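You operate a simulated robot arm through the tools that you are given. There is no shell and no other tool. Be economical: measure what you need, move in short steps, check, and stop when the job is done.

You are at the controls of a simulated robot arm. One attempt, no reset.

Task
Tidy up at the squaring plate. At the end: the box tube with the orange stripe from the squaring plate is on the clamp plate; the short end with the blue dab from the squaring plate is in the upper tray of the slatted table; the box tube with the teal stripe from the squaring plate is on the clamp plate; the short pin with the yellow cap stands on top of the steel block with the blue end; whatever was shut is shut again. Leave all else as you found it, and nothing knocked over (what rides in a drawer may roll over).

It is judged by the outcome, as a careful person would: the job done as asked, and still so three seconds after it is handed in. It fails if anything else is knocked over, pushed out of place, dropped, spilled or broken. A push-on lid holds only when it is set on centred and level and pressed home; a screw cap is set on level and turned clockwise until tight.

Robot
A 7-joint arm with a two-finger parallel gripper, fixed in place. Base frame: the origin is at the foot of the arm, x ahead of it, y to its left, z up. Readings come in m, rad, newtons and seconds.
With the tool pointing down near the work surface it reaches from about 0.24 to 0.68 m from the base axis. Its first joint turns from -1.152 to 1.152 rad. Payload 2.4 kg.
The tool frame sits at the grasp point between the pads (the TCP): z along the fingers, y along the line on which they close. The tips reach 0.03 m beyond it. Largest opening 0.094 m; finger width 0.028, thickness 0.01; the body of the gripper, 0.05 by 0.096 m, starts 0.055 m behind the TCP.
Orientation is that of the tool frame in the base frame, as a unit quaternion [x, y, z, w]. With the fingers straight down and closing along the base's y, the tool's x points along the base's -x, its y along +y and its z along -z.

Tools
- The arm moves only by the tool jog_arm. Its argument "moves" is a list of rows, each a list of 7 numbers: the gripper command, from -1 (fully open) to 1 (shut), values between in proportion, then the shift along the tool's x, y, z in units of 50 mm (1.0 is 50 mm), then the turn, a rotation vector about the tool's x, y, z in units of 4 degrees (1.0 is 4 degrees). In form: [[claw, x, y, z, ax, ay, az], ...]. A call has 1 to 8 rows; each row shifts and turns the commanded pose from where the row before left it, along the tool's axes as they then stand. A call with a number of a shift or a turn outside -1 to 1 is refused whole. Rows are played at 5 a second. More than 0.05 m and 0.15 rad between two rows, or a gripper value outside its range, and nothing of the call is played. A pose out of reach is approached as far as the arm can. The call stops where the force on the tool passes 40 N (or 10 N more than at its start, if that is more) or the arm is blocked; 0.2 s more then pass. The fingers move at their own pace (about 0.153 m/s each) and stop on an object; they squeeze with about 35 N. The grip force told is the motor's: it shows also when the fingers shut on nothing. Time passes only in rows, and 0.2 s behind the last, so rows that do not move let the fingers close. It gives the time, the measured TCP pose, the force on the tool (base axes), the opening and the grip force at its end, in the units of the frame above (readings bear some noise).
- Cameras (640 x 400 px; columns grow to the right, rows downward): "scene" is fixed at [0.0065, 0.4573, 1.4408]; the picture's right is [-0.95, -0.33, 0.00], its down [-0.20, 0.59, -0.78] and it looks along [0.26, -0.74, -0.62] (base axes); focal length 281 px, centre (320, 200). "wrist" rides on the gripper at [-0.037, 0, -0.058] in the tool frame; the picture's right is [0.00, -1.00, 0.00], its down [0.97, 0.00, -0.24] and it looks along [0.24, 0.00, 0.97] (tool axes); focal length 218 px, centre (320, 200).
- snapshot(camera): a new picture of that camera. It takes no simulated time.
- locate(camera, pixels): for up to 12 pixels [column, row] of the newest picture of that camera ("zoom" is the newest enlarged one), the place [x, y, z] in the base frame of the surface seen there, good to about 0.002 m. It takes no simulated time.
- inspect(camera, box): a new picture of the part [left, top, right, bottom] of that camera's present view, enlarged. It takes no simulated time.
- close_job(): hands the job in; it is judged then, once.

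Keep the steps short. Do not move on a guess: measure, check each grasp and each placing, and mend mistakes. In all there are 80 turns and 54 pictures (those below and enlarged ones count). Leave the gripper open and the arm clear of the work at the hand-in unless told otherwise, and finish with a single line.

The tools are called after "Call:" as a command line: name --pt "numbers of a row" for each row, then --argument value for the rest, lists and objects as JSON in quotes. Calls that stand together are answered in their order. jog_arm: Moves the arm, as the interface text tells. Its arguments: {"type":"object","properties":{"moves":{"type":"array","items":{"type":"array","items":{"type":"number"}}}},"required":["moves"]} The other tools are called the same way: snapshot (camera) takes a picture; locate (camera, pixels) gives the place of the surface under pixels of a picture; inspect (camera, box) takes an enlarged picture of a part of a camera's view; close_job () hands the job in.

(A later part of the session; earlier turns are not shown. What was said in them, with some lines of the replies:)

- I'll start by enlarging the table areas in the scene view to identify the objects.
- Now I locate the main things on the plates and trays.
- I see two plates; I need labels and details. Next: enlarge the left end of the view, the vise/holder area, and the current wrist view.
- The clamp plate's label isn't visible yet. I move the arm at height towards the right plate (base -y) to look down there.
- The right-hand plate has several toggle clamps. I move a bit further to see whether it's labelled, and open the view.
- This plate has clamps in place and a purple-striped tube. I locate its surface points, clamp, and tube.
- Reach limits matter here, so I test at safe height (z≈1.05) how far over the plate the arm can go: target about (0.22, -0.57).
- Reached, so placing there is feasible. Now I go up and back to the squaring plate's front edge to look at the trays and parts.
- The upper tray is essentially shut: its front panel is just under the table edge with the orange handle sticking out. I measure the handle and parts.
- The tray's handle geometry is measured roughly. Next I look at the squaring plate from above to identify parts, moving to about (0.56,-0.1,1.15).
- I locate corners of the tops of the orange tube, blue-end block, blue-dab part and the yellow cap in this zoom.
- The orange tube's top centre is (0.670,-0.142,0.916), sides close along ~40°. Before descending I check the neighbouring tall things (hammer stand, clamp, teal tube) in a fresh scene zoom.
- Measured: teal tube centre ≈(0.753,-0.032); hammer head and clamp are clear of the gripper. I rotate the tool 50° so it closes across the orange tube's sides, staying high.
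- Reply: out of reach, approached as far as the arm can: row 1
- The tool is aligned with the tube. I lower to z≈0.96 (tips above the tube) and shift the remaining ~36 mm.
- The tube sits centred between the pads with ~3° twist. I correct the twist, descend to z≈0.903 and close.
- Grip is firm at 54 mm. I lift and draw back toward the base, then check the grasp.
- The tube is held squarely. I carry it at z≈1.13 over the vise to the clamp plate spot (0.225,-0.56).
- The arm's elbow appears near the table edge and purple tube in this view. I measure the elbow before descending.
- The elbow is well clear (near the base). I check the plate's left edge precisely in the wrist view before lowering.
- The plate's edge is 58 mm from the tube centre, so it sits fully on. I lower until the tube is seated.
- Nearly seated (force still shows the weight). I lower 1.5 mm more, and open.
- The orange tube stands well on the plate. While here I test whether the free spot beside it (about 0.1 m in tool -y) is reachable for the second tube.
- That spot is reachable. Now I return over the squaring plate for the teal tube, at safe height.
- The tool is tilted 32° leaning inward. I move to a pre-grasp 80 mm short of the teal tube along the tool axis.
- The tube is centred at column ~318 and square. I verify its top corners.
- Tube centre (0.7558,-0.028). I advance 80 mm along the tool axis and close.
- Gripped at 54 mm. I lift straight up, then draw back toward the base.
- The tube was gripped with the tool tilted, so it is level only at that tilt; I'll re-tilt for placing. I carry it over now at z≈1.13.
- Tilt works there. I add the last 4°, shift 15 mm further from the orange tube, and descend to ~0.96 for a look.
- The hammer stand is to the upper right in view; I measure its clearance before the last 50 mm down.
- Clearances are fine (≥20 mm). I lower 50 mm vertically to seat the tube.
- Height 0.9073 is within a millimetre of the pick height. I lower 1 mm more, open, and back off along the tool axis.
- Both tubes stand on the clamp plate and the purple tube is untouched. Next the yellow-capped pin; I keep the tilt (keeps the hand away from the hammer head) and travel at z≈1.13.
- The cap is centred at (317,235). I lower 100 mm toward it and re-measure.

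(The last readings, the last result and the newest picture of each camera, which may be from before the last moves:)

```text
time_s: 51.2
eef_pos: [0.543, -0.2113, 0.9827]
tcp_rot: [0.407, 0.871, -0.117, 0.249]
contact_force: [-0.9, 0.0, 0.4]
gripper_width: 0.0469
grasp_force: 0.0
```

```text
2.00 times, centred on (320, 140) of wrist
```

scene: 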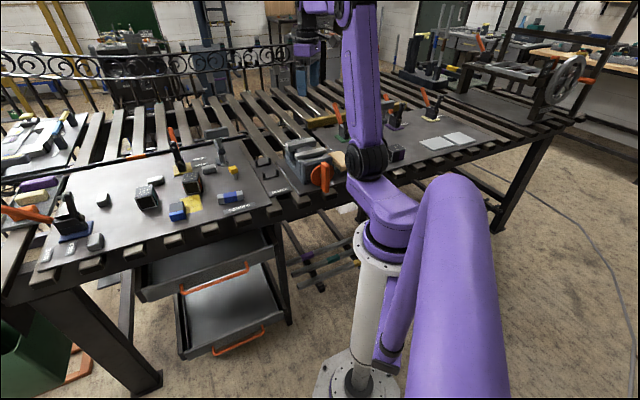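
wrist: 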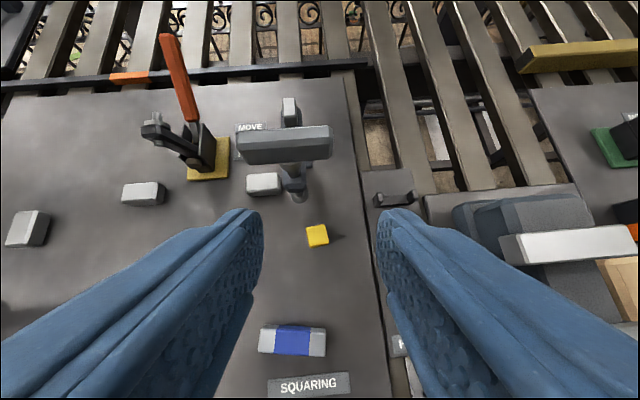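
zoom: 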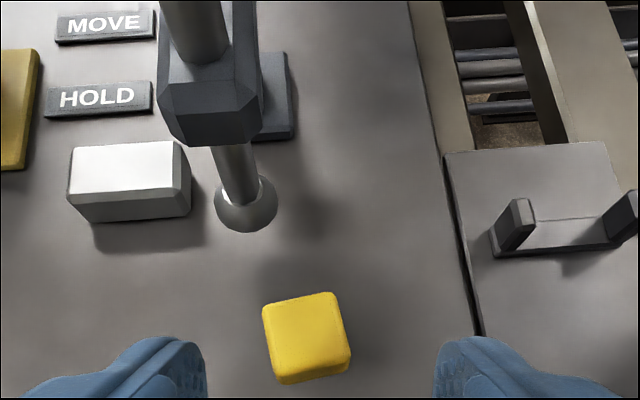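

The cap is twisted ~11° relative to the pads. I locate its corners, then rotate the tool about the vertical to match.

Call:
locate --camera "zoom" --pixels '[[268, 312], [332, 298], [346, 348], [282, 370], [306, 330], [285, 378], [240, 205], [325, 383]]'

Call:
jog_arm --pt "0 0 0 0 -0.44 0 -0.71" --pt "0 0 0 0 -0.44 0 -0.71" --pt "0 0 0 0 -0.44 0 -0.71" --pt "0 0 0 0 0 0 0"

```text
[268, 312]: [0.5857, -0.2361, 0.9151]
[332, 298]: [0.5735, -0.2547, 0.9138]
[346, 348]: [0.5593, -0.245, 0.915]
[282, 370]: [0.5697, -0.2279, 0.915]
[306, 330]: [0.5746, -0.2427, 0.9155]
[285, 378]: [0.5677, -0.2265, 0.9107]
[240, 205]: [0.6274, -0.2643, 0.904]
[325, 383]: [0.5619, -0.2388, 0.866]
```

```text
time_s: 52.2
eef_pos: [0.5423, -0.2109, 0.9835]
tcp_rot: [0.328, 0.903, -0.094, 0.259]
contact_force: [0.9, 0.0, 0.9]
gripper_width: 0.0471
grasp_force: 0.0
```

The cap axis measures ~57°, so I rotate 7.5° more, align sideways, then advance partly and check.

Call:
jog_arm --pt "0 0 0 0 -0.5 0 -0.8" --pt "0 0 0 0 -0.5 0 -0.8" --pt "0 0.09 -0.19 0 0 0 0" --pt "0 0 0 0.6 0 0 0" --pt "0 0 0 0 0 0 0"

Call:
snapshot --camera "wrist"

```text
time_s: 53.4
eef_pos: [0.5461, -0.2258, 0.956]
tcp_rot: [0.268, 0.923, -0.077, 0.265]
contact_force: [-0.3, 0.3, 0.5]
gripper_width: 0.0469
grasp_force: 0.1
```

```text
22 pictures are left
```

wrist: 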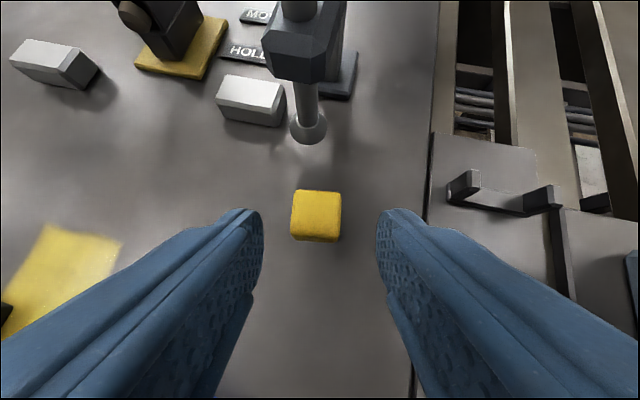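

Aligned squarely. I advance 56 mm to the cap and close.

Call:
jog_arm --pt "0 0 0.02 0.56 0 0 0" --pt "0 0 0 0.56 0 0 0" --pt "0 0 0 0 0 0 0" --pt "1 0 0 0 0 0 0" --pt "1 0 0 0 0 0 0" --pt "1 0 0 0 0 0 0"

```text
time_s: 54.8
eef_pos: [0.5761, -0.2418, 0.9091]
tcp_rot: [0.267, 0.924, -0.076, 0.265]
contact_force: [0.1, 0.0, -0.1]
gripper_width: 0.03
grasp_force: 35.2
```

The opening reads 30 mm, wider than expected; I look before lifting.

Call:
inspect --camera "wrist" --box '[200, 100, 440, 300]'

```text
2.00 times, centred on (320, 200) of wrist
```

zoom: 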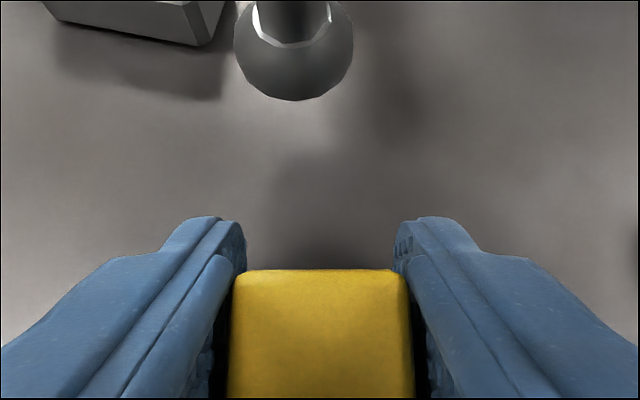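

The cap is held squarely. I lift 70 mm straight up, then carry toward the blue-end block.

Call:
jog_arm --pt "1 -0.37 0 -0.59 0 0 0" --pt "1 -0.37 0 -0.59 0 0 0" --pt "1 0.26 0.876 -0.163 0 0 0" --pt "1 0.26 0.876 -0.163 0 0 0" --pt "1 0.26 0.876 -0.163 0 0 0" --pt "1 0.26 0.876 -0.163 0 0 0" --pt "1 0 0 0 0 0 0"

Call:
inspect --camera "scene" --box '[120, 130, 280, 230]'

```text
time_s: 56.4
eef_pos: [0.6131, -0.0591, 0.9808]
tcp_rot: [0.269, 0.923, -0.078, 0.264]
contact_force: [-0.2, -0.1, -1.4]
gripper_width: 0.0302
grasp_force: 34.9
```

```text
4.00 times, centred on (200, 180) of scene
```

zoom: 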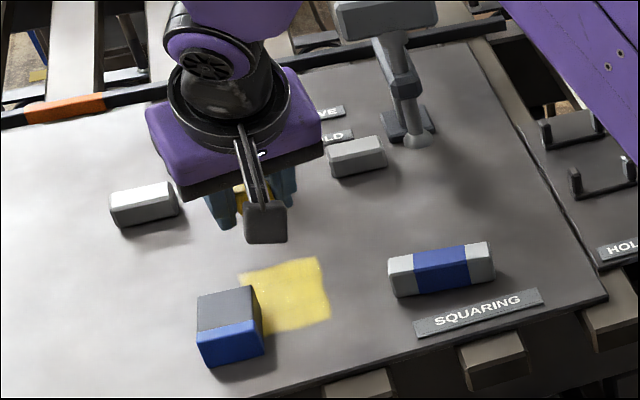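

The pin hangs from the cap. I locate the block's top and the pin.

Call:
locate --camera "zoom" --pixels '[[201, 300], [252, 288], [228, 310], [201, 330], [257, 318], [202, 340], [260, 326], [230, 335], [240, 192], [232, 345]]'

```text
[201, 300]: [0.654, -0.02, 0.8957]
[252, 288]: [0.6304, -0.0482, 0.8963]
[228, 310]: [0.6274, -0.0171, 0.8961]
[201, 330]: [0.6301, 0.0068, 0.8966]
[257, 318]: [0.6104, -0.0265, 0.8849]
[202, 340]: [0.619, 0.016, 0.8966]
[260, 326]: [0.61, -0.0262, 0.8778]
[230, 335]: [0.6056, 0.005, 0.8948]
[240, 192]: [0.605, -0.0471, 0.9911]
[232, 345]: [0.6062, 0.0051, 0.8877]
```

Block top centre ≈(0.626,-0.0165,0.895). I move above it and lower to just short of contact.

Call:
jog_arm --pt "1 0.17 0.88 -0.11 0 0 0" --pt "1 0 0 0 0 0 0" --pt "1 0.21 0 0.335 0 0 0" --pt "1 0.21 0 0.335 0 0 0" --pt "1 0 0 0 0 0 0"

Call:
inspect --camera "scene" --box '[120, 150, 240, 225]'

```text
time_s: 57.6
eef_pos: [0.6297, -0.0169, 0.9392]
tcp_rot: [0.268, 0.923, -0.077, 0.264]
contact_force: [-0.8, -0.5, -1.6]
gripper_width: 0.03
grasp_force: 35.3
```

```text
5.33 times, centred on (180, 188) of scene
```

zoom: 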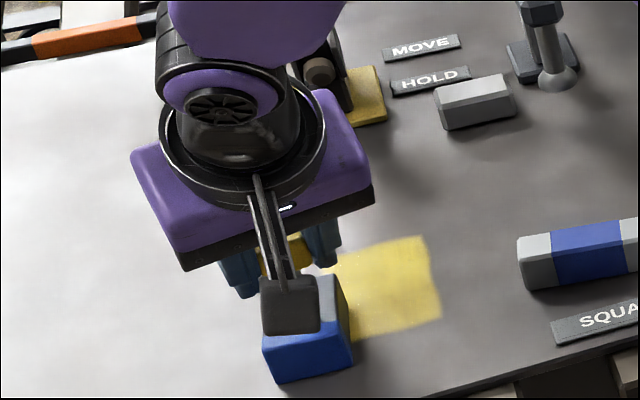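

A bracket on the gripper hides the pin. I locate that bracket to know its clearance.

Call:
locate --camera "zoom" --pixels '[[290, 285], [290, 315], [275, 240], [262, 195], [320, 300], [300, 250], [245, 290], [330, 258]]'

Call:
snapshot --camera "wrist"

```text
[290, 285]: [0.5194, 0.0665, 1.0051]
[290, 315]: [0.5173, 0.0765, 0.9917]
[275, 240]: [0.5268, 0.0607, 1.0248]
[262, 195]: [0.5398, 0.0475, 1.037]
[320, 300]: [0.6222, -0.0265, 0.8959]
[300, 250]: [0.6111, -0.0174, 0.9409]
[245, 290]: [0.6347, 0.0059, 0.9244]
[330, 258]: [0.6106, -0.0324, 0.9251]
```

```text
18 pictures are left
```

wrist: 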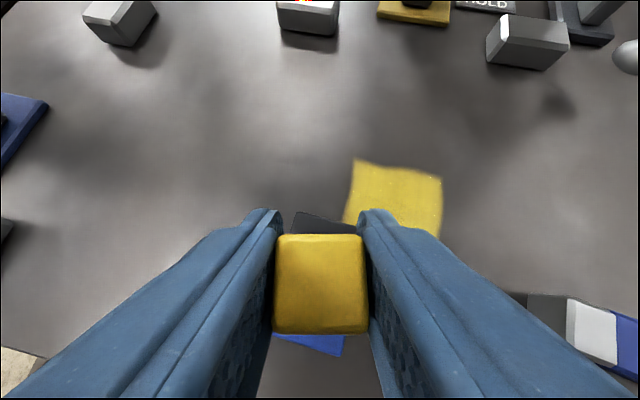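

The bracket is behind the hand and clear; the cap sits over the block's middle. I lower in 1.5 mm steps watching force.

Call:
jog_arm --pt "1 0.016 0 0.025 0 0 0" --pt "1 0 0 0 0 0 0" --pt "1 0.016 0 0.025 0 0 0" --pt "1 0 0 0 0 0 0"

```text
time_s: 58.6
eef_pos: [0.6299, -0.0177, 0.9373]
tcp_rot: [0.268, 0.923, -0.077, 0.265]
contact_force: [-0.2, 0.4, -1.0]
gripper_width: 0.0296
grasp_force: 34.7
```

Call:
jog_arm --pt "1 0.016 0 0.025 0 0 0" --pt "1 0 0 0 0 0 0" --pt "1 0 0 0 0 0 0"

```text
time_s: 59.4
eef_pos: [0.6294, -0.0171, 0.9344]
tcp_rot: [0.268, 0.923, -0.077, 0.265]
contact_force: [0.2, -0.5, -1.4]
gripper_width: 0.03
grasp_force: 35.1
```

Call:
jog_arm --pt "1 0.011 0 0.017 0 0 0" --pt "1 0 0 0 0 0 0" --pt "1 0 0 0 0 0 0"

```text
time_s: 60.2
eef_pos: [0.6299, -0.0161, 0.9348]
tcp_rot: [0.268, 0.923, -0.077, 0.265]
contact_force: [-0.3, 0.2, 2.7]
gripper_width: 0.0299
grasp_force: 34.9
```

Contact felt (force now +2.7 N). I open gently and back off along the tool axis.

Call:
jog_arm --pt "0.25 0 0 0 0 0 0" --pt "0.1 0 0 0 0 0 0" --pt "-0.1 0 0 0 0 0 0" --pt "-0.1 0 0 0 0 0 0" --pt "-0.1 0 0 -0.5 0 0 0" --pt "-0.1 0 0 -0.8 0 0 0" --pt "-0.1 0 0 -0.8 0 0 0"

Call:
snapshot --camera "wrist"

```text
time_s: 61.8
eef_pos: [0.5826, 0.0155, 1.0238]
tcp_rot: [0.268, 0.923, -0.078, 0.264]
contact_force: [0.1, 0.4, 0.6]
gripper_width: 0.0518
grasp_force: 0.0
```

```text
17 pictures are left
```

wrist: 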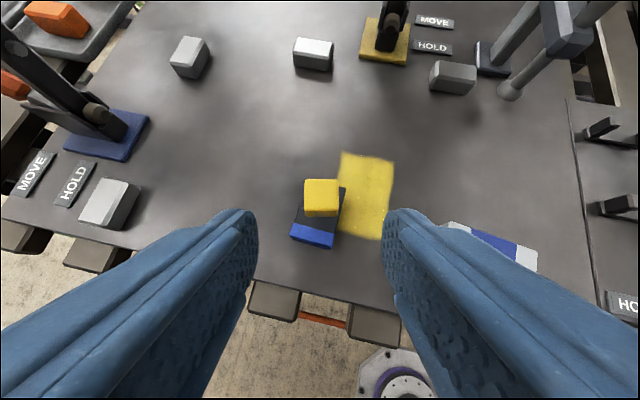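

The pin stands on the block. Next the upper tray: I untilt, yaw so the fingers close across the handle bar, and move out in front of the table edge.

Call:
jog_arm --pt "-0.1 0 0 -0.8 0 1 0" --pt "-0.1 0 0 -0.8 0 1 0" --pt "-0.1 0 0 0 0 1 0" --pt "-0.1 0 0 0 0 1 0" --pt "-0.1 0 0 0 0 1 0" --pt "-0.1 0 0 0 0 1 0" --pt "-0.1 0 0 0 0 1 0" --pt "-0.1 0 0 0 0 1 0"

Call:
jog_arm --pt "-0.1 0 0 0 0 0 -1" --pt "-0.1 0 0 0 0 0 -1" --pt "-0.1 0 0 0 0 0 -1" --pt "-0.1 0 0 0 0 0 -1" --pt "-0.1 0 0 0 0 0 -1" --pt "-0.1 0 0 0 0 0 -1" --pt "-0.1 0 0 0 0 0 -1" --pt "-0.1 0 0 0 0 0 -1"

Call:
jog_arm --pt "-0.1 0 0 0 0 0 -1" --pt "-0.1 0 0 0 0 0 -1" --pt "-0.1 0 0 0 0 0 -1" --pt "-0.1 0 0 0 0 0 -1" --pt "-0.1 0 0 0 0 0 -1" --pt "-0.1 0 0 0 0 0 -1" --pt "-0.1 0 0 0 0 0 -1" --pt "-0.1 0 0 0 0 0 -1"

Call:
jog_arm --pt "-0.1 0 0 0 0 0 -1" --pt "-0.1 0 0 0 0 0 -1" --pt "-0.1 0 0 0 0 0 -0.5" --pt "-0.1 0 0 0 0 0 0"

Call:
inspect --camera "scene" --box '[140, 220, 290, 310]'

```text
time_s: 63.6
eef_pos: [0.548, 0.0342, 1.0923]
tcp_rot: [0.279, 0.96, 0.0, -0.001]
contact_force: [-0.1, 0.6, -0.1]
gripper_width: 0.0517
grasp_force: 0.0
```

```text
time_s: 65.4
eef_pos: [0.55, 0.0353, 1.0924]
tcp_rot: [0.003, 1.0, 0.0, -0.001]
contact_force: [0.0, 0.4, 0.5]
gripper_width: 0.0517
grasp_force: 0.2
```

```text
time_s: 67.2
eef_pos: [0.5489, 0.0328, 1.0928]
tcp_rot: [-0.272, 0.962, 0.0, 0.0]
contact_force: [0.3, 0.3, -0.6]
gripper_width: 0.0517
grasp_force: 0.0
```

```text
time_s: 68.2
eef_pos: [0.5502, 0.034, 1.0919]
tcp_rot: [-0.355, 0.935, 0.0, -0.001]
contact_force: [0.5, 0.2, 0.0]
gripper_width: 0.0518
grasp_force: 0.0
```

```text
4.27 times, centred on (215, 265) of scene
```

zoom: 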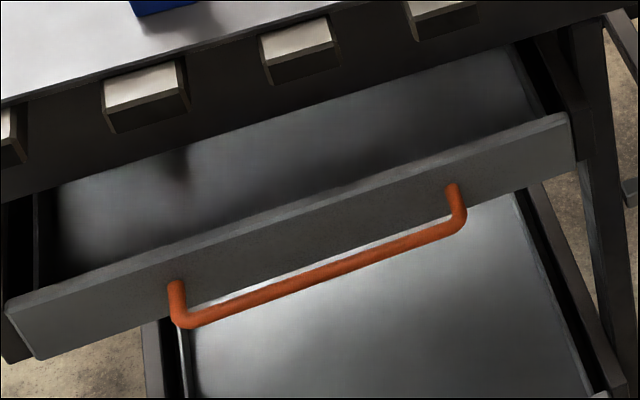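

Call:
locate --camera "zoom" --pixels '[[190, 320], [250, 300], [320, 276], [390, 252], [455, 228], [176, 290], [455, 190], [250, 245], [300, 250], [320, 205], [400, 195], [300, 150]]'

Call:
locate --camera "zoom" --pixels '[[20, 310], [560, 130], [330, 193], [330, 210], [330, 235], [200, 190], [60, 260], [450, 90], [160, 120], [300, 75], [100, 330], [540, 170]]'

```text
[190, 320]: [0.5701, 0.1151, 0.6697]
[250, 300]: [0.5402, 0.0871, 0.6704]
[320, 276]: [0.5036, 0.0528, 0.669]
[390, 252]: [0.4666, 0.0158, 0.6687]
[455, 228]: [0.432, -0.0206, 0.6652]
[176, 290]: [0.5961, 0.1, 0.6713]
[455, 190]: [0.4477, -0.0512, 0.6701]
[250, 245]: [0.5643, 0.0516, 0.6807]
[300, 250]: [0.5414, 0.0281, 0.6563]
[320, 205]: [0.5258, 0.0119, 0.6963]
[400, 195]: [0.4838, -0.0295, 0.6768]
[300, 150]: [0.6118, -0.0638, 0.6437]
```

```text
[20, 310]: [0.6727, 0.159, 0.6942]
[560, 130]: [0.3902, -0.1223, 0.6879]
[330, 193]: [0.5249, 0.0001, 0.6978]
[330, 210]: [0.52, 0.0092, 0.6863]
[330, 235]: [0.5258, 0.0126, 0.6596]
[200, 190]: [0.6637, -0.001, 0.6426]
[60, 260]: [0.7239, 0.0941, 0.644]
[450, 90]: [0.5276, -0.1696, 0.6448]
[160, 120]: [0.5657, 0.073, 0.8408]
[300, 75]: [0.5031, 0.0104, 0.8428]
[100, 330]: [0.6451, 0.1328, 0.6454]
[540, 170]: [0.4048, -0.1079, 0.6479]
```

The tray runs at 45°, handle bar axis centre ≈(0.500,0.046,0.667), 41 mm in front of the panel. I align yaw to 45°, move out, tilt 36° and descend to a pre-grasp in front of the handle.

Call:
jog_arm --pt "0.4 0 0 0 0 0 -0.85" --pt "0.4 0.18 0.8 0 0 0 0" --pt "0.4 0.18 0.8 0 0 0 0" --pt "0.4 0.18 0.8 0 0 0 0" --pt "0.4 0 0 0 1 0 0" --pt "0.4 0 0 0 1 0 0" --pt "0.4 0 0 0 1 0 0" --pt "0.4 0 0 0 1 0 0"

Call:
jog_arm --pt "0.4 0 0 0 1 0 0" --pt "0.4 0 0 0 1 0 0" --pt "0.4 0 0 0 1 0 0" --pt "0.4 0 0 0 1 0 0" --pt "0.4 0 0 0 1 0 0" --pt "0.4 0 0.56 0.77 0 0 0" --pt "0.4 0 0.56 0.77 0 0 0" --pt "0.4 0 0.56 0.77 0 0 0"

Call:
jog_arm --pt "0.4 0 0.56 0.77 0 0 0" --pt "0.4 0 0.56 0.77 0 0 0" --pt "0.4 0 0.56 0.77 0 0 0" --pt "0.4 0 0 0 0 0 0"

Call:
snapshot --camera "wrist"

```text
time_s: 70.0
eef_pos: [0.4451, 0.1003, 1.0927]
tcp_rot: [-0.379, 0.915, -0.129, 0.054]
contact_force: [0.1, 0.0, 0.4]
gripper_width: 0.0283
grasp_force: 0.2
```

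```text
time_s: 71.8
eef_pos: [0.4405, 0.1, 0.949]
tcp_rot: [-0.365, 0.878, -0.285, 0.117]
contact_force: [-0.1, 0.0, 0.2]
gripper_width: 0.0283
grasp_force: 0.1
```

```text
time_s: 72.8
eef_pos: [0.4465, 0.1012, 0.8055]
tcp_rot: [-0.364, 0.879, -0.285, 0.118]
contact_force: [-0.6, -0.6, -0.4]
gripper_width: 0.028
grasp_force: 0.1
```

```text
15 pictures are left
```

wrist: 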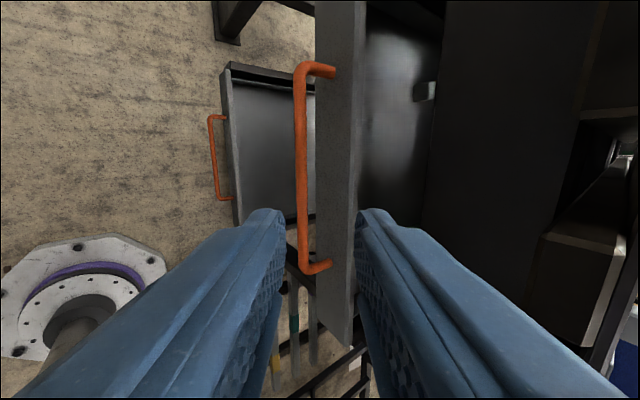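

The bar runs straight between the fingers' plane. I shift 19 mm along tool y and advance 100 mm, then look.

Call:
jog_arm --pt "0.4 0 0.39 0 0 0 0" --pt "0.4 0 0 0.7 0 0 0" --pt "0.4 0 0 0.7 0 0 0" --pt "0.4 0 0 0.6 0 0 0" --pt "0.4 0 0 0 0 0 0"

Call:
snapshot --camera "wrist"

```text
time_s: 74.0
eef_pos: [0.4766, 0.0722, 0.7167]
tcp_rot: [-0.364, 0.879, -0.285, 0.118]
contact_force: [0.5, 0.4, -1.1]
gripper_width: 0.028
grasp_force: 0.1
```

```text
14 pictures are left
```

wrist: 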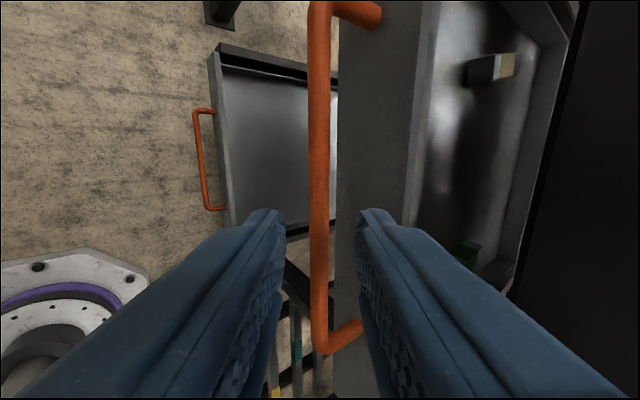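

The bar is centred between the fingers. I advance the last 48 mm and close on it.

Call:
jog_arm --pt "0.4 0 0 0.4 0 0 0" --pt "0.4 0 0 0.4 0 0 0" --pt "0.4 0 0 0.17 0 0 0" --pt "0.4 0 0 0 0 0 0" --pt "1 0 0 0 0 0 0" --pt "1 0 0 0 0 0 0"

```text
time_s: 75.4
eef_pos: [0.4966, 0.0504, 0.6755]
tcp_rot: [-0.364, 0.879, -0.285, 0.118]
contact_force: [3.2, -2.3, -0.6]
gripper_width: 0.0117
grasp_force: 45.4
```

The bar is gripped. I pull outward horizontally 60 mm first.

Call:
jog_arm --pt "1 0 0.243 -0.176 0 0 0" --pt "1 0 0.243 -0.176 0 0 0" --pt "1 0 0.243 -0.176 0 0 0" --pt "1 0 0.243 -0.176 0 0 0" --pt "1 0 0 0 0 0 0"

```text
time_s: 76.6
eef_pos: [0.4527, 0.0938, 0.6757]
tcp_rot: [-0.364, 0.879, -0.286, 0.118]
contact_force: [0.6, -0.7, 5.8]
gripper_width: 0.0116
grasp_force: 45.2
```

It slides freely. I pull ~110 mm more.

Call:
jog_arm --pt "1 0 0.3 -0.218 0 0 0" --pt "1 0 0.3 -0.218 0 0 0" --pt "1 0 0.3 -0.218 0 0 0" --pt "1 0 0.3 -0.218 0 0 0" --pt "1 0 0.3 -0.218 0 0 0" --pt "1 0 0.3 -0.218 0 0 0" --pt "1 0 0 0 0 0 0"

Call:
snapshot --camera "scene"

```text
time_s: 78.2
eef_pos: [0.372, 0.1746, 0.6754]
tcp_rot: [-0.365, 0.878, -0.286, 0.121]
contact_force: [8.8, 11.0, 34.3]
gripper_width: 0.0119
grasp_force: 45.1
```

```text
13 pictures are left
```

scene: 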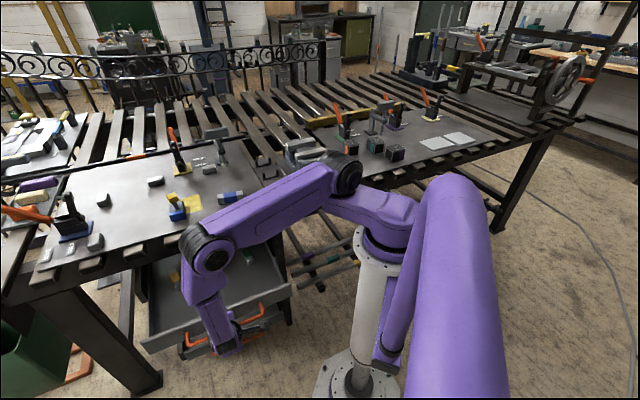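

The tray is open ~175 mm. I release the handle, back off along the tool axis, and rise.

Call:
jog_arm --pt "0.4 0 0 0 0 0 0" --pt "0.4 0 0 0 0 0 0" --pt "0.4 0 0 -0.7 0 0 0" --pt "0.4 0 0 -1 0 0 0" --pt "0.4 0 0 -1 0 0 0" --pt "0.4 0 -0.56 -0.77 0 0 0" --pt "0.4 0 -0.56 -0.77 0 0 0" --pt "0.4 0 -0.56 -0.77 0 0 0"

Call:
jog_arm --pt "0.4 0 -0.56 -0.77 0 0 0" --pt "0.4 0 0 0 -1 0 0" --pt "0.4 0 0 0 -1 0 0" --pt "0.4 0 0 0 -1 0 0" --pt "0.4 0 0 0 -1 0 0" --pt "0.4 0 0 0 -1 0 0" --pt "0.4 0 0 0 -1 0 0" --pt "0.4 0 0 0 -1 0 0"

```text
time_s: 80.0
eef_pos: [0.3199, 0.2262, 0.9256]
tcp_rot: [-0.364, 0.879, -0.285, 0.118]
contact_force: [1.1, -0.3, -0.3]
gripper_width: 0.0283
grasp_force: 0.0
```

```text
time_s: 81.8
eef_pos: [0.3178, 0.2262, 0.9751]
tcp_rot: [-0.382, 0.922, -0.064, 0.025]
contact_force: [-0.5, 0.3, -0.7]
gripper_width: 0.0283
grasp_force: 0.1
```

I finish untilting, rise to z≈1.08, and move over the blue-dabbed part keeping this yaw (fingers will close across its width).

Call:
jog_arm --pt "0.4 0 0 0 -1 0 0" --pt "0.4 0 0 0 -1 0 0" --pt "0.4 0 0 -1 0 0 0" --pt "0.4 0 0 -1 0 0 0" --pt "0.2 0.235 -0.87 0 0 0 0" --pt "0 0.235 -0.87 0 0 0 0" --pt "-0.2 0.235 -0.87 0 0 0 0" --pt "-0.2 0.235 -0.87 0 0 0 0"

Call:
jog_arm --pt "-0.2 0.235 -0.87 0 0 0 0" --pt "-0.2 0.235 -0.87 0 0 0 0" --pt "-0.2 0.235 -0.87 0 0 0 0" --pt "-0.2 0.235 -0.87 0 0 0 0" --pt "-0.2 0.235 -0.87 0 0 0 0" --pt "-0.2 0 0 0.9 0 0 0" --pt "-0.2 0 0 0 0 0 0"

Call:
snapshot --camera "wrist"

```text
time_s: 83.6
eef_pos: [0.4074, 0.0683, 1.0738]
tcp_rot: [-0.382, 0.924, 0.0, 0.0]
contact_force: [-0.9, -0.1, 0.3]
gripper_width: 0.0564
grasp_force: 0.0
```

```text
time_s: 85.2
eef_pos: [0.5216, -0.1259, 1.0322]
tcp_rot: [-0.383, 0.924, 0.001, 0.0]
contact_force: [0.0, -0.1, -0.7]
gripper_width: 0.0566
grasp_force: 0.1
```

```text
12 pictures are left
```

wrist: 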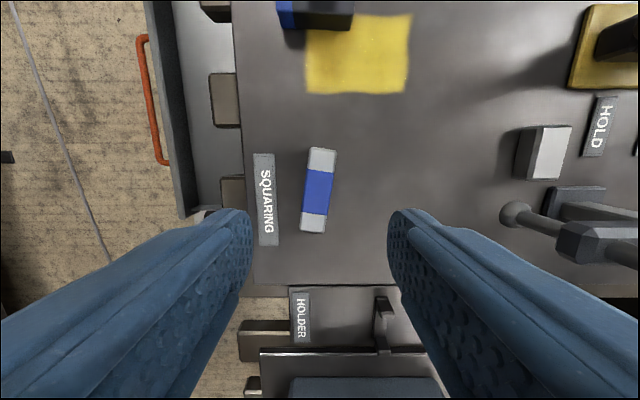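

The part lies at column ~319, rotated ~6° clockwise. I locate it precisely.

Call:
locate --camera "wrist" --pixels '[[312, 151], [335, 152], [325, 230], [302, 228], [319, 190]]'

```text
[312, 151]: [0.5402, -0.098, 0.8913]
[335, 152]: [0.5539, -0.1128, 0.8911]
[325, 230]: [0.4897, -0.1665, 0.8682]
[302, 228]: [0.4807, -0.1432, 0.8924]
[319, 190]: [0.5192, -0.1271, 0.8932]
```

Part centre ≈(0.517,-0.128). I rotate 7°, narrow the opening to 40 mm so as to clear the label, and descend.

Call:
jog_arm --pt "0.15 0.09 0.03 0 0 0 0.85" --pt "0.15 0 0 0.8 0 0 0.85" --pt "0.15 0 0 0.8 0 0 0" --pt "0.15 0 0 0 0 0 0"

Call:
inspect --camera "wrist" --box '[200, 100, 440, 300]'

```text
time_s: 86.2
eef_pos: [0.5175, -0.1291, 0.9474]
tcp_rot: [-0.327, 0.945, 0.001, 0.0]
contact_force: [-0.3, -0.8, -0.1]
gripper_width: 0.0397
grasp_force: 0.1
```

```text
2.00 times, centred on (320, 200) of wrist
```

zoom: 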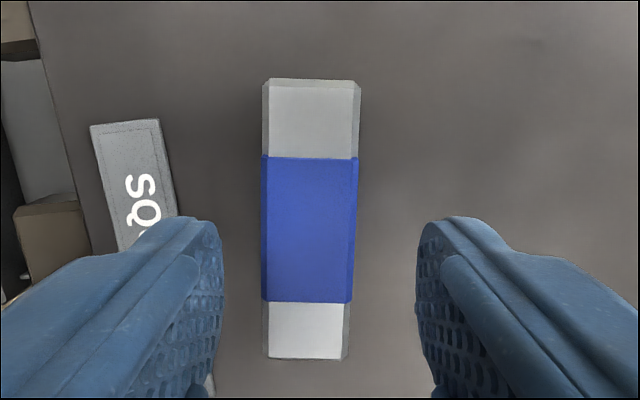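

Aligned. I descend to z≈0.904 (tips clear of the label) and close.

Call:
jog_arm --pt "0.15 0 -0.04 0.43 0 0 0" --pt "0.15 0 0 0.43 0 0 0" --pt "0.15 0 0 0 0 0 0" --pt "1 0 0 0 0 0 0" --pt "1 0 0 0 0 0 0" --pt "1 0 0 -1 0 0 0" --pt "1 0 0 -1 0 0 0" --pt "1 0 0 -1 0 0 0"

Call:
inspect --camera "wrist" --box '[160, 60, 480, 340]'

Call:
inspect --camera "scene" --box '[100, 220, 310, 360]'

```text
time_s: 88.0
eef_pos: [0.5142, -0.1282, 1.058]
tcp_rot: [-0.327, 0.945, 0.0, -0.002]
contact_force: [-0.3, 1.0, -3.1]
gripper_width: 0.0246
grasp_force: 35.5
```

```text
1.43 times, centred on (320, 200) of wrist
```

zoom: 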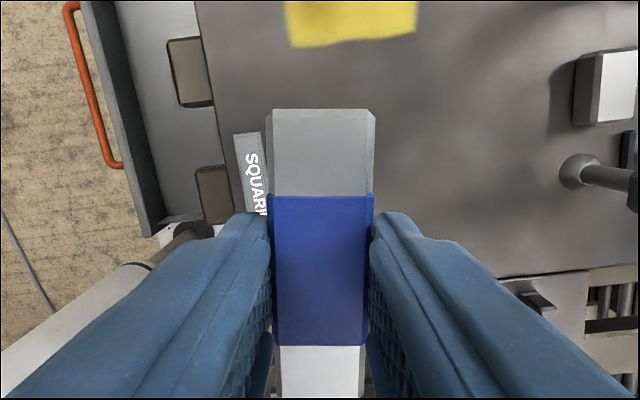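

```text
2.86 times, centred on (205, 290) of scene
```

zoom: 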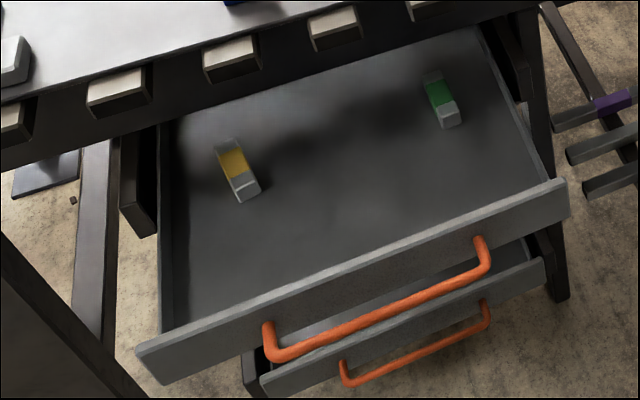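

The part is held; the open tray already holds yellow- and green-dabbed ends, confirming the right kind of part. I measure the tray's free floor and panel.

Call:
locate --camera "zoom" --pixels '[[330, 200], [350, 230], [300, 220], [340, 257], [350, 250], [240, 190], [440, 110], [230, 60], [335, 35], [160, 340], [555, 190], [375, 325]]'

```text
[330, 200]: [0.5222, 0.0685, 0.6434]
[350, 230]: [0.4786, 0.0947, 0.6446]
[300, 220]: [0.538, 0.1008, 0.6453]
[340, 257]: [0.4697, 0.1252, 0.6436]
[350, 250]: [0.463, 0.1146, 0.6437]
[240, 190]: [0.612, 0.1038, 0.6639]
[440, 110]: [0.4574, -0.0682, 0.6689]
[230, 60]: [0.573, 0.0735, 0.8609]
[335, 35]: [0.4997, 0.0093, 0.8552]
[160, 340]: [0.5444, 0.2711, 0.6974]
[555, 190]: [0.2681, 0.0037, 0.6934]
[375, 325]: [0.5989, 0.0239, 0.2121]
```

I carry the part to above the tray's free front area at (0.475,0.105), realign yaw to 45°, and descend partly.

Call:
jog_arm --pt "1 -0.452 0.828 0 0 0 0" --pt "1 -0.452 0.828 0 0 0 0" --pt "1 -0.452 0.828 0 0 0 0" --pt "1 -0.452 0.828 0 0 0 0" --pt "1 -0.452 0.828 0 0 0 0" --pt "1 0 0 0 0 0 -0.85" --pt "1 0 0 0 0 0 -0.85" --pt "1 0 0 0 0 0 0"

Call:
jog_arm --pt "1 0 0 1 0 0 0" --pt "1 0 0 1 0 0 0" --pt "1 0 0 1 0 0 0" --pt "1 0 0 1 0 0 0" --pt "1 0 0 0 0 0 0"

Call:
snapshot --camera "wrist"

```text
time_s: 89.8
eef_pos: [0.4762, 0.1042, 1.0542]
tcp_rot: [-0.383, 0.924, 0.0, 0.001]
contact_force: [-0.7, -0.2, -3.7]
gripper_width: 0.0245
grasp_force: 34.8
```

```text
time_s: 91.0
eef_pos: [0.475, 0.1026, 0.8573]
tcp_rot: [-0.383, 0.924, 0.0, 0.0]
contact_force: [0.1, 0.9, -4.3]
gripper_width: 0.0249
grasp_force: 35.1
```

```text
8 pictures are left
```

wrist: 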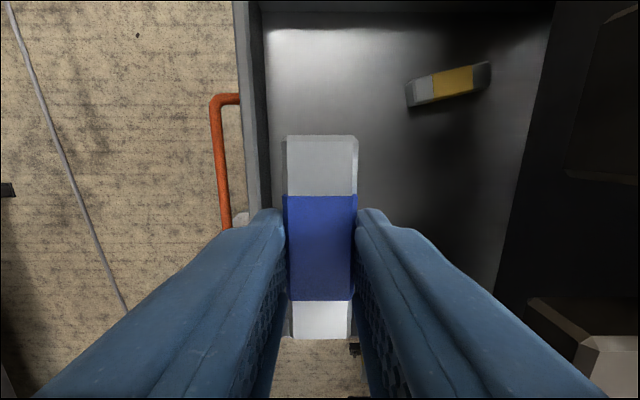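

The part hangs over the free tray floor behind the panel. I lower to z≈0.69.

Call:
jog_arm --pt "1 0 0 0.8 0 0 0" --pt "1 0 0 0.8 0 0 0" --pt "1 0 0 0.8 0 0 0" --pt "1 0 0 0.8 0 0 0" --pt "1 0 0 0.1 0 0 0" --pt "1 0 0 0 0 0 0"

```text
time_s: 92.4
eef_pos: [0.4786, 0.1007, 0.6917]
tcp_rot: [-0.383, 0.924, 0.0, 0.0]
contact_force: [-0.2, -0.7, -3.4]
gripper_width: 0.0247
grasp_force: 34.6
```

Call:
jog_arm --pt "1 0 0 0.08 0 0 0" --pt "1 0 0 0.04 0 0 0" --pt "1 0 0 0.04 0 0 0" --pt "1 0 0 0 0 0 0"

```text
time_s: 93.4
eef_pos: [0.4785, 0.1037, 0.6843]
tcp_rot: [-0.382, 0.924, 0.0, 0.0]
contact_force: [-0.9, -0.4, -3.3]
gripper_width: 0.0248
grasp_force: 35.1
```

Call:
jog_arm --pt "1 0 0 0.03 0 0 0" --pt "1 0 0 0.02 0 0 0" --pt "1 0 0 0 0 0 0"

```text
time_s: 94.2
eef_pos: [0.4773, 0.104, 0.6807]
tcp_rot: [-0.382, 0.924, 0.0, 0.0]
contact_force: [0.0, -0.4, -4.0]
gripper_width: 0.0242
grasp_force: 35.0
```

Call:
jog_arm --pt "1 0 0 0.03 0 0 0" --pt "1 0 0 0 0 0 0"

```text
time_s: 94.8
eef_pos: [0.478, 0.103, 0.6801]
tcp_rot: [-0.383, 0.924, 0.0, 0.0]
contact_force: [-2.6, -1.4, 7.6]
gripper_width: 0.0246
grasp_force: 34.6
```

Contact with the tray floor (+7.6 N). I open slightly, and rise straight up.

Call:
jog_arm --pt "0.3 0 0 0 0 0 0" --pt "0.1 0 0 0 0 0 0" --pt "0.1 0 0 0 0 0 0" --pt "0.1 0 0 -1 0 0 0" --pt "0.1 0 0 -1 0 0 0" --pt "0.1 0 0 -1 0 0 0" --pt "0.1 0 0 -1 0 0 0" --pt "0.1 0 0 -1 0 0 0"

Call:
snapshot --camera "wrist"

```text
time_s: 96.6
eef_pos: [0.4814, 0.1004, 0.926]
tcp_rot: [-0.383, 0.924, 0.0, 0.0]
contact_force: [-0.3, -0.2, -0.1]
gripper_width: 0.0426
grasp_force: 0.0
```

```text
7 pictures are left
```

wrist: 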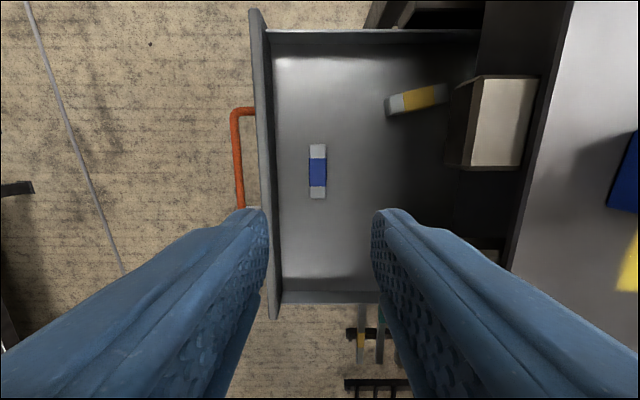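

The blue-dabbed end lies flat in the tray. Now to shut the tray: I move out, tilt 36° again and descend in front of the handle.

Call:
jog_arm --pt "0.4 0 0 -0.6 0 0 0" --pt "0.4 0.1 0.8 0 0 0 0" --pt "0.4 0.1 0.8 0 0 0 0" --pt "0.4 0.1 0.8 0 0 0 0" --pt "0.4 0.1 0.8 0 0 0 0" --pt "0.4 0.1 0.8 0 0 0 0" --pt "0.4 0 0 0 1 0 0" --pt "0.4 0 0 0 1 0 0"

Call:
jog_arm --pt "0.4 0 0 0 1 0 0" --pt "0.4 0 0 0 1 0 0" --pt "0.4 0 0 0 1 0 0" --pt "0.4 0 0 0 1 0 0" --pt "0.4 0 0 0 1 0 0" --pt "0.4 0 0 0 1 0 0" --pt "0.4 0 0 0 1 0 0" --pt "0.4 0 0.56 0.77 0 0 0"

Call:
jog_arm --pt "0.4 0 0.56 0.77 0 0 0" --pt "0.4 0 0.56 0.77 0 0 0" --pt "0.4 0 0 0 0 0 0"

```text
time_s: 98.4
eef_pos: [0.3186, 0.228, 0.9583]
tcp_rot: [-0.381, 0.922, -0.064, 0.027]
contact_force: [-0.3, 0.3, 0.0]
gripper_width: 0.0282
grasp_force: 0.2
```

```text
time_s: 100.2
eef_pos: [0.3187, 0.2267, 0.9123]
tcp_rot: [-0.363, 0.879, -0.286, 0.118]
contact_force: [-0.2, -0.3, -0.4]
gripper_width: 0.0283
grasp_force: 0.0
```

```text
time_s: 101.0
eef_pos: [0.316, 0.2256, 0.817]
tcp_rot: [-0.364, 0.879, -0.285, 0.118]
contact_force: [0.3, 0.3, -0.5]
gripper_width: 0.0283
grasp_force: 0.0
```

Call:
jog_arm --pt "0.4 -0.07 0.44 0 0 0 0" --pt "0.4 0 0 0.7 0 0 0" --pt "0.4 0 0 0.7 0 0 0" --pt "0.4 0 0 0.7 0 0 0" --pt "0.4 0 0 0 0 0 0"

Call:
snapshot --camera "wrist"

```text
time_s: 102.2
eef_pos: [0.3505, 0.2001, 0.7179]
tcp_rot: [-0.364, 0.879, -0.285, 0.118]
contact_force: [0.1, -0.1, 0.1]
gripper_width: 0.0282
grasp_force: 0.0
```

```text
6 pictures are left
```

wrist: 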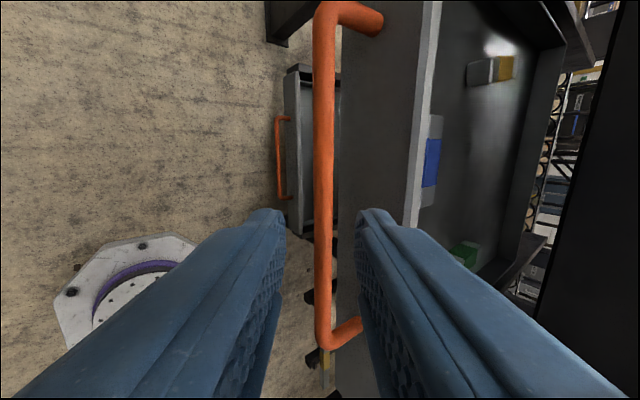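

The bar is between the fingers again. I advance, grip it, and start pushing inward.

Call:
jog_arm --pt "0.4 0 0 0.5 0 0 0" --pt "0.4 0 0 0.5 0 0 0" --pt "0.4 0 0 0 0 0 0" --pt "1 0 0 0 0 0 0" --pt "1 0 0 0 0 0 0"

Call:
jog_arm --pt "1 0 -0.3 0.218 0 0 0" --pt "1 0 -0.3 0.218 0 0 0" --pt "1 0 -0.3 0.218 0 0 0" --pt "1 0 -0.3 0.218 0 0 0" --pt "1 0 -0.3 0.218 0 0 0" --pt "1 0 -0.3 0.218 0 0 0" --pt "1 0 0 0 0 0 0"

```text
time_s: 103.4
eef_pos: [0.374, 0.179, 0.6796]
tcp_rot: [-0.363, 0.879, -0.286, 0.119]
contact_force: [4.7, -3.6, 14.4]
gripper_width: 0.0116
grasp_force: 45.1
```

```text
time_s: 105.0
eef_pos: [0.4544, 0.1001, 0.6781]
tcp_rot: [-0.363, 0.878, -0.287, 0.119]
contact_force: [-3.9, -6.5, 26.2]
gripper_width: 0.0116
grasp_force: 45.5
```

It slides. I continue with ~56 mm, easing slightly upward.

Call:
jog_arm --pt "1 0 -0.325 0.188 0 0 0" --pt "1 0 -0.3 0.218 0 0 0" --pt "1 0 -0.3 0.218 0 0 0" --pt "1 0 0 0 0 0 0"

```text
time_s: 106.0
eef_pos: [0.4924, 0.0599, 0.6807]
tcp_rot: [-0.365, 0.879, -0.284, 0.118]
contact_force: [11.6, -0.3, -18.0]
gripper_width: 0.0117
grasp_force: 45.1
```

About 8 mm remain. I push on gently until it stops.

Call:
jog_arm --pt "1 0 -0.07 0.066 0 0 0" --pt "1 0 -0.08 0.06 0 0 0" --pt "1 0 0 0 0 0 0"

```text
time_s: 106.8
eef_pos: [0.4981, 0.0545, 0.6791]
tcp_rot: [-0.366, 0.878, -0.285, 0.118]
contact_force: [-13.1, 17.6, 0.5]
gripper_width: 0.0117
grasp_force: 44.7
```

A firm 21 N back-push along the slide shows it's home. I release, back off, rise clear and check.

Call:
jog_arm --pt "0.4 0 0 0 0 0 0" --pt "0.4 0 0 0 0 0 0" --pt "0.4 0 0 -0.7 0 0 0" --pt "0.4 0 0 -1 0 0 0" --pt "0.4 0 0 -1 0 0 0" --pt "0.4 0 -0.56 -0.77 0 0 0" --pt "0.4 0 -0.56 -0.77 0 0 0" --pt "0 0 -0.56 -0.77 0 0 0"

Call:
jog_arm --pt "-0.5 0 -0.56 -0.77 0 0 0" --pt "-1 0 -0.56 -0.77 0 0 0" --pt "-1 0 -0.56 -0.77 0 0 0" --pt "-1 0 0 0 0 0 0"

Call:
inspect --camera "scene" --box '[100, 130, 340, 320]'

```text
time_s: 108.6
eef_pos: [0.4386, 0.1094, 0.9308]
tcp_rot: [-0.365, 0.878, -0.286, 0.118]
contact_force: [-1.1, -0.3, 0.0]
gripper_width: 0.047
grasp_force: 0.0
```

```text
time_s: 109.6
eef_pos: [0.4402, 0.1088, 1.0771]
tcp_rot: [-0.364, 0.879, -0.286, 0.117]
contact_force: [-0.5, -1.3, 0.0]
gripper_width: 0.0938
grasp_force: 0.0
```

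```text
2.11 times, centred on (220, 225) of scene
```

zoom: 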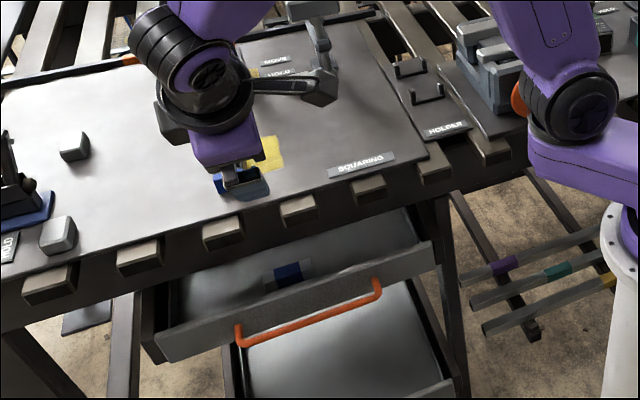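

Call:
locate --camera "zoom" --pixels '[[210, 340], [400, 265], [310, 315], [300, 290], [285, 272]]'

Call:
jog_arm --pt "-1 0 -0.5 -0.8 -1 0 0" --pt "-1 0 0 0 -1 0 0" --pt "-1 0 0 0 -1 0 0" --pt "-1 0 0 0 -1 0 0" --pt "-1 0 0 0 -1 0 0" --pt "-1 0 0 0 -1 0 0" --pt "-1 0 0 0 -1 0 0" --pt "-1 0 0 0 -1 0 0"

Call:
jog_arm --pt "-1 0.8 0.2 0 -1 0 0" --pt "-1 0.8 0.2 0 0 0 0" --pt "-1 0.8 0.2 0 0 0 0" --pt "-1 0 0 0 0 0 0"

Call:
snapshot --camera "scene"

Call:
inspect --camera "scene" --box '[30, 120, 290, 300]'

```text
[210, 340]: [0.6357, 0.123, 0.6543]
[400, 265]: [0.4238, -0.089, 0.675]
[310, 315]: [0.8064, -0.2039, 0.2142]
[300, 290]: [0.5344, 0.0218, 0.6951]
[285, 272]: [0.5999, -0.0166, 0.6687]
```

```text
time_s: 111.4
eef_pos: [0.4382, 0.1108, 1.1219]
tcp_rot: [-0.382, 0.923, -0.032, 0.013]
contact_force: [-0.1, -0.2, -0.2]
gripper_width: 0.0942
grasp_force: 0.0
```

```text
time_s: 112.4
eef_pos: [0.3321, 0.0473, 1.1221]
tcp_rot: [-0.382, 0.924, 0.0, -0.001]
contact_force: [0.0, -0.2, -0.4]
gripper_width: 0.0939
grasp_force: 0.0
```

```text
4 pictures are left
```

scene: 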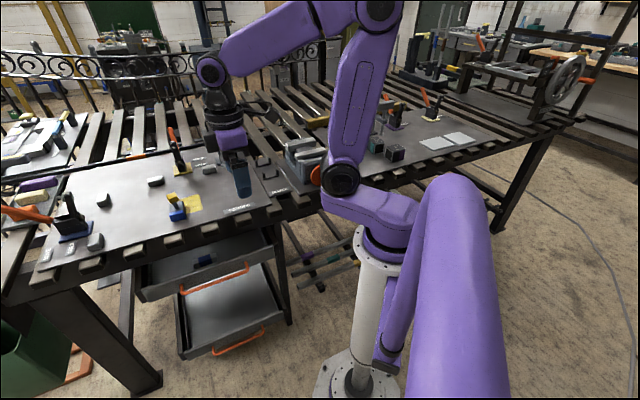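

```text
2.22 times, centred on (160, 210) of scene
```

zoom: 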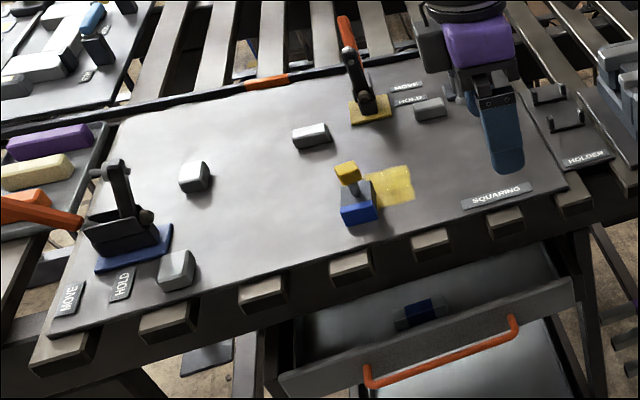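

The panel face is back at its original position to within a millimetre. The blue-dabbed end is in the tray, the pin stands on the block, both tubes were seen standing on the clamp plate, the gripper is open and the arm is clear. I hand in.

Call:
close_job

```text
The job is handed in.
```

The job is done and handed in: both box tubes are on the clamp plate, the blue-dabbed end is in the upper tray, the tray is shut again, and the yellow-capped pin stands on the blue-end block.
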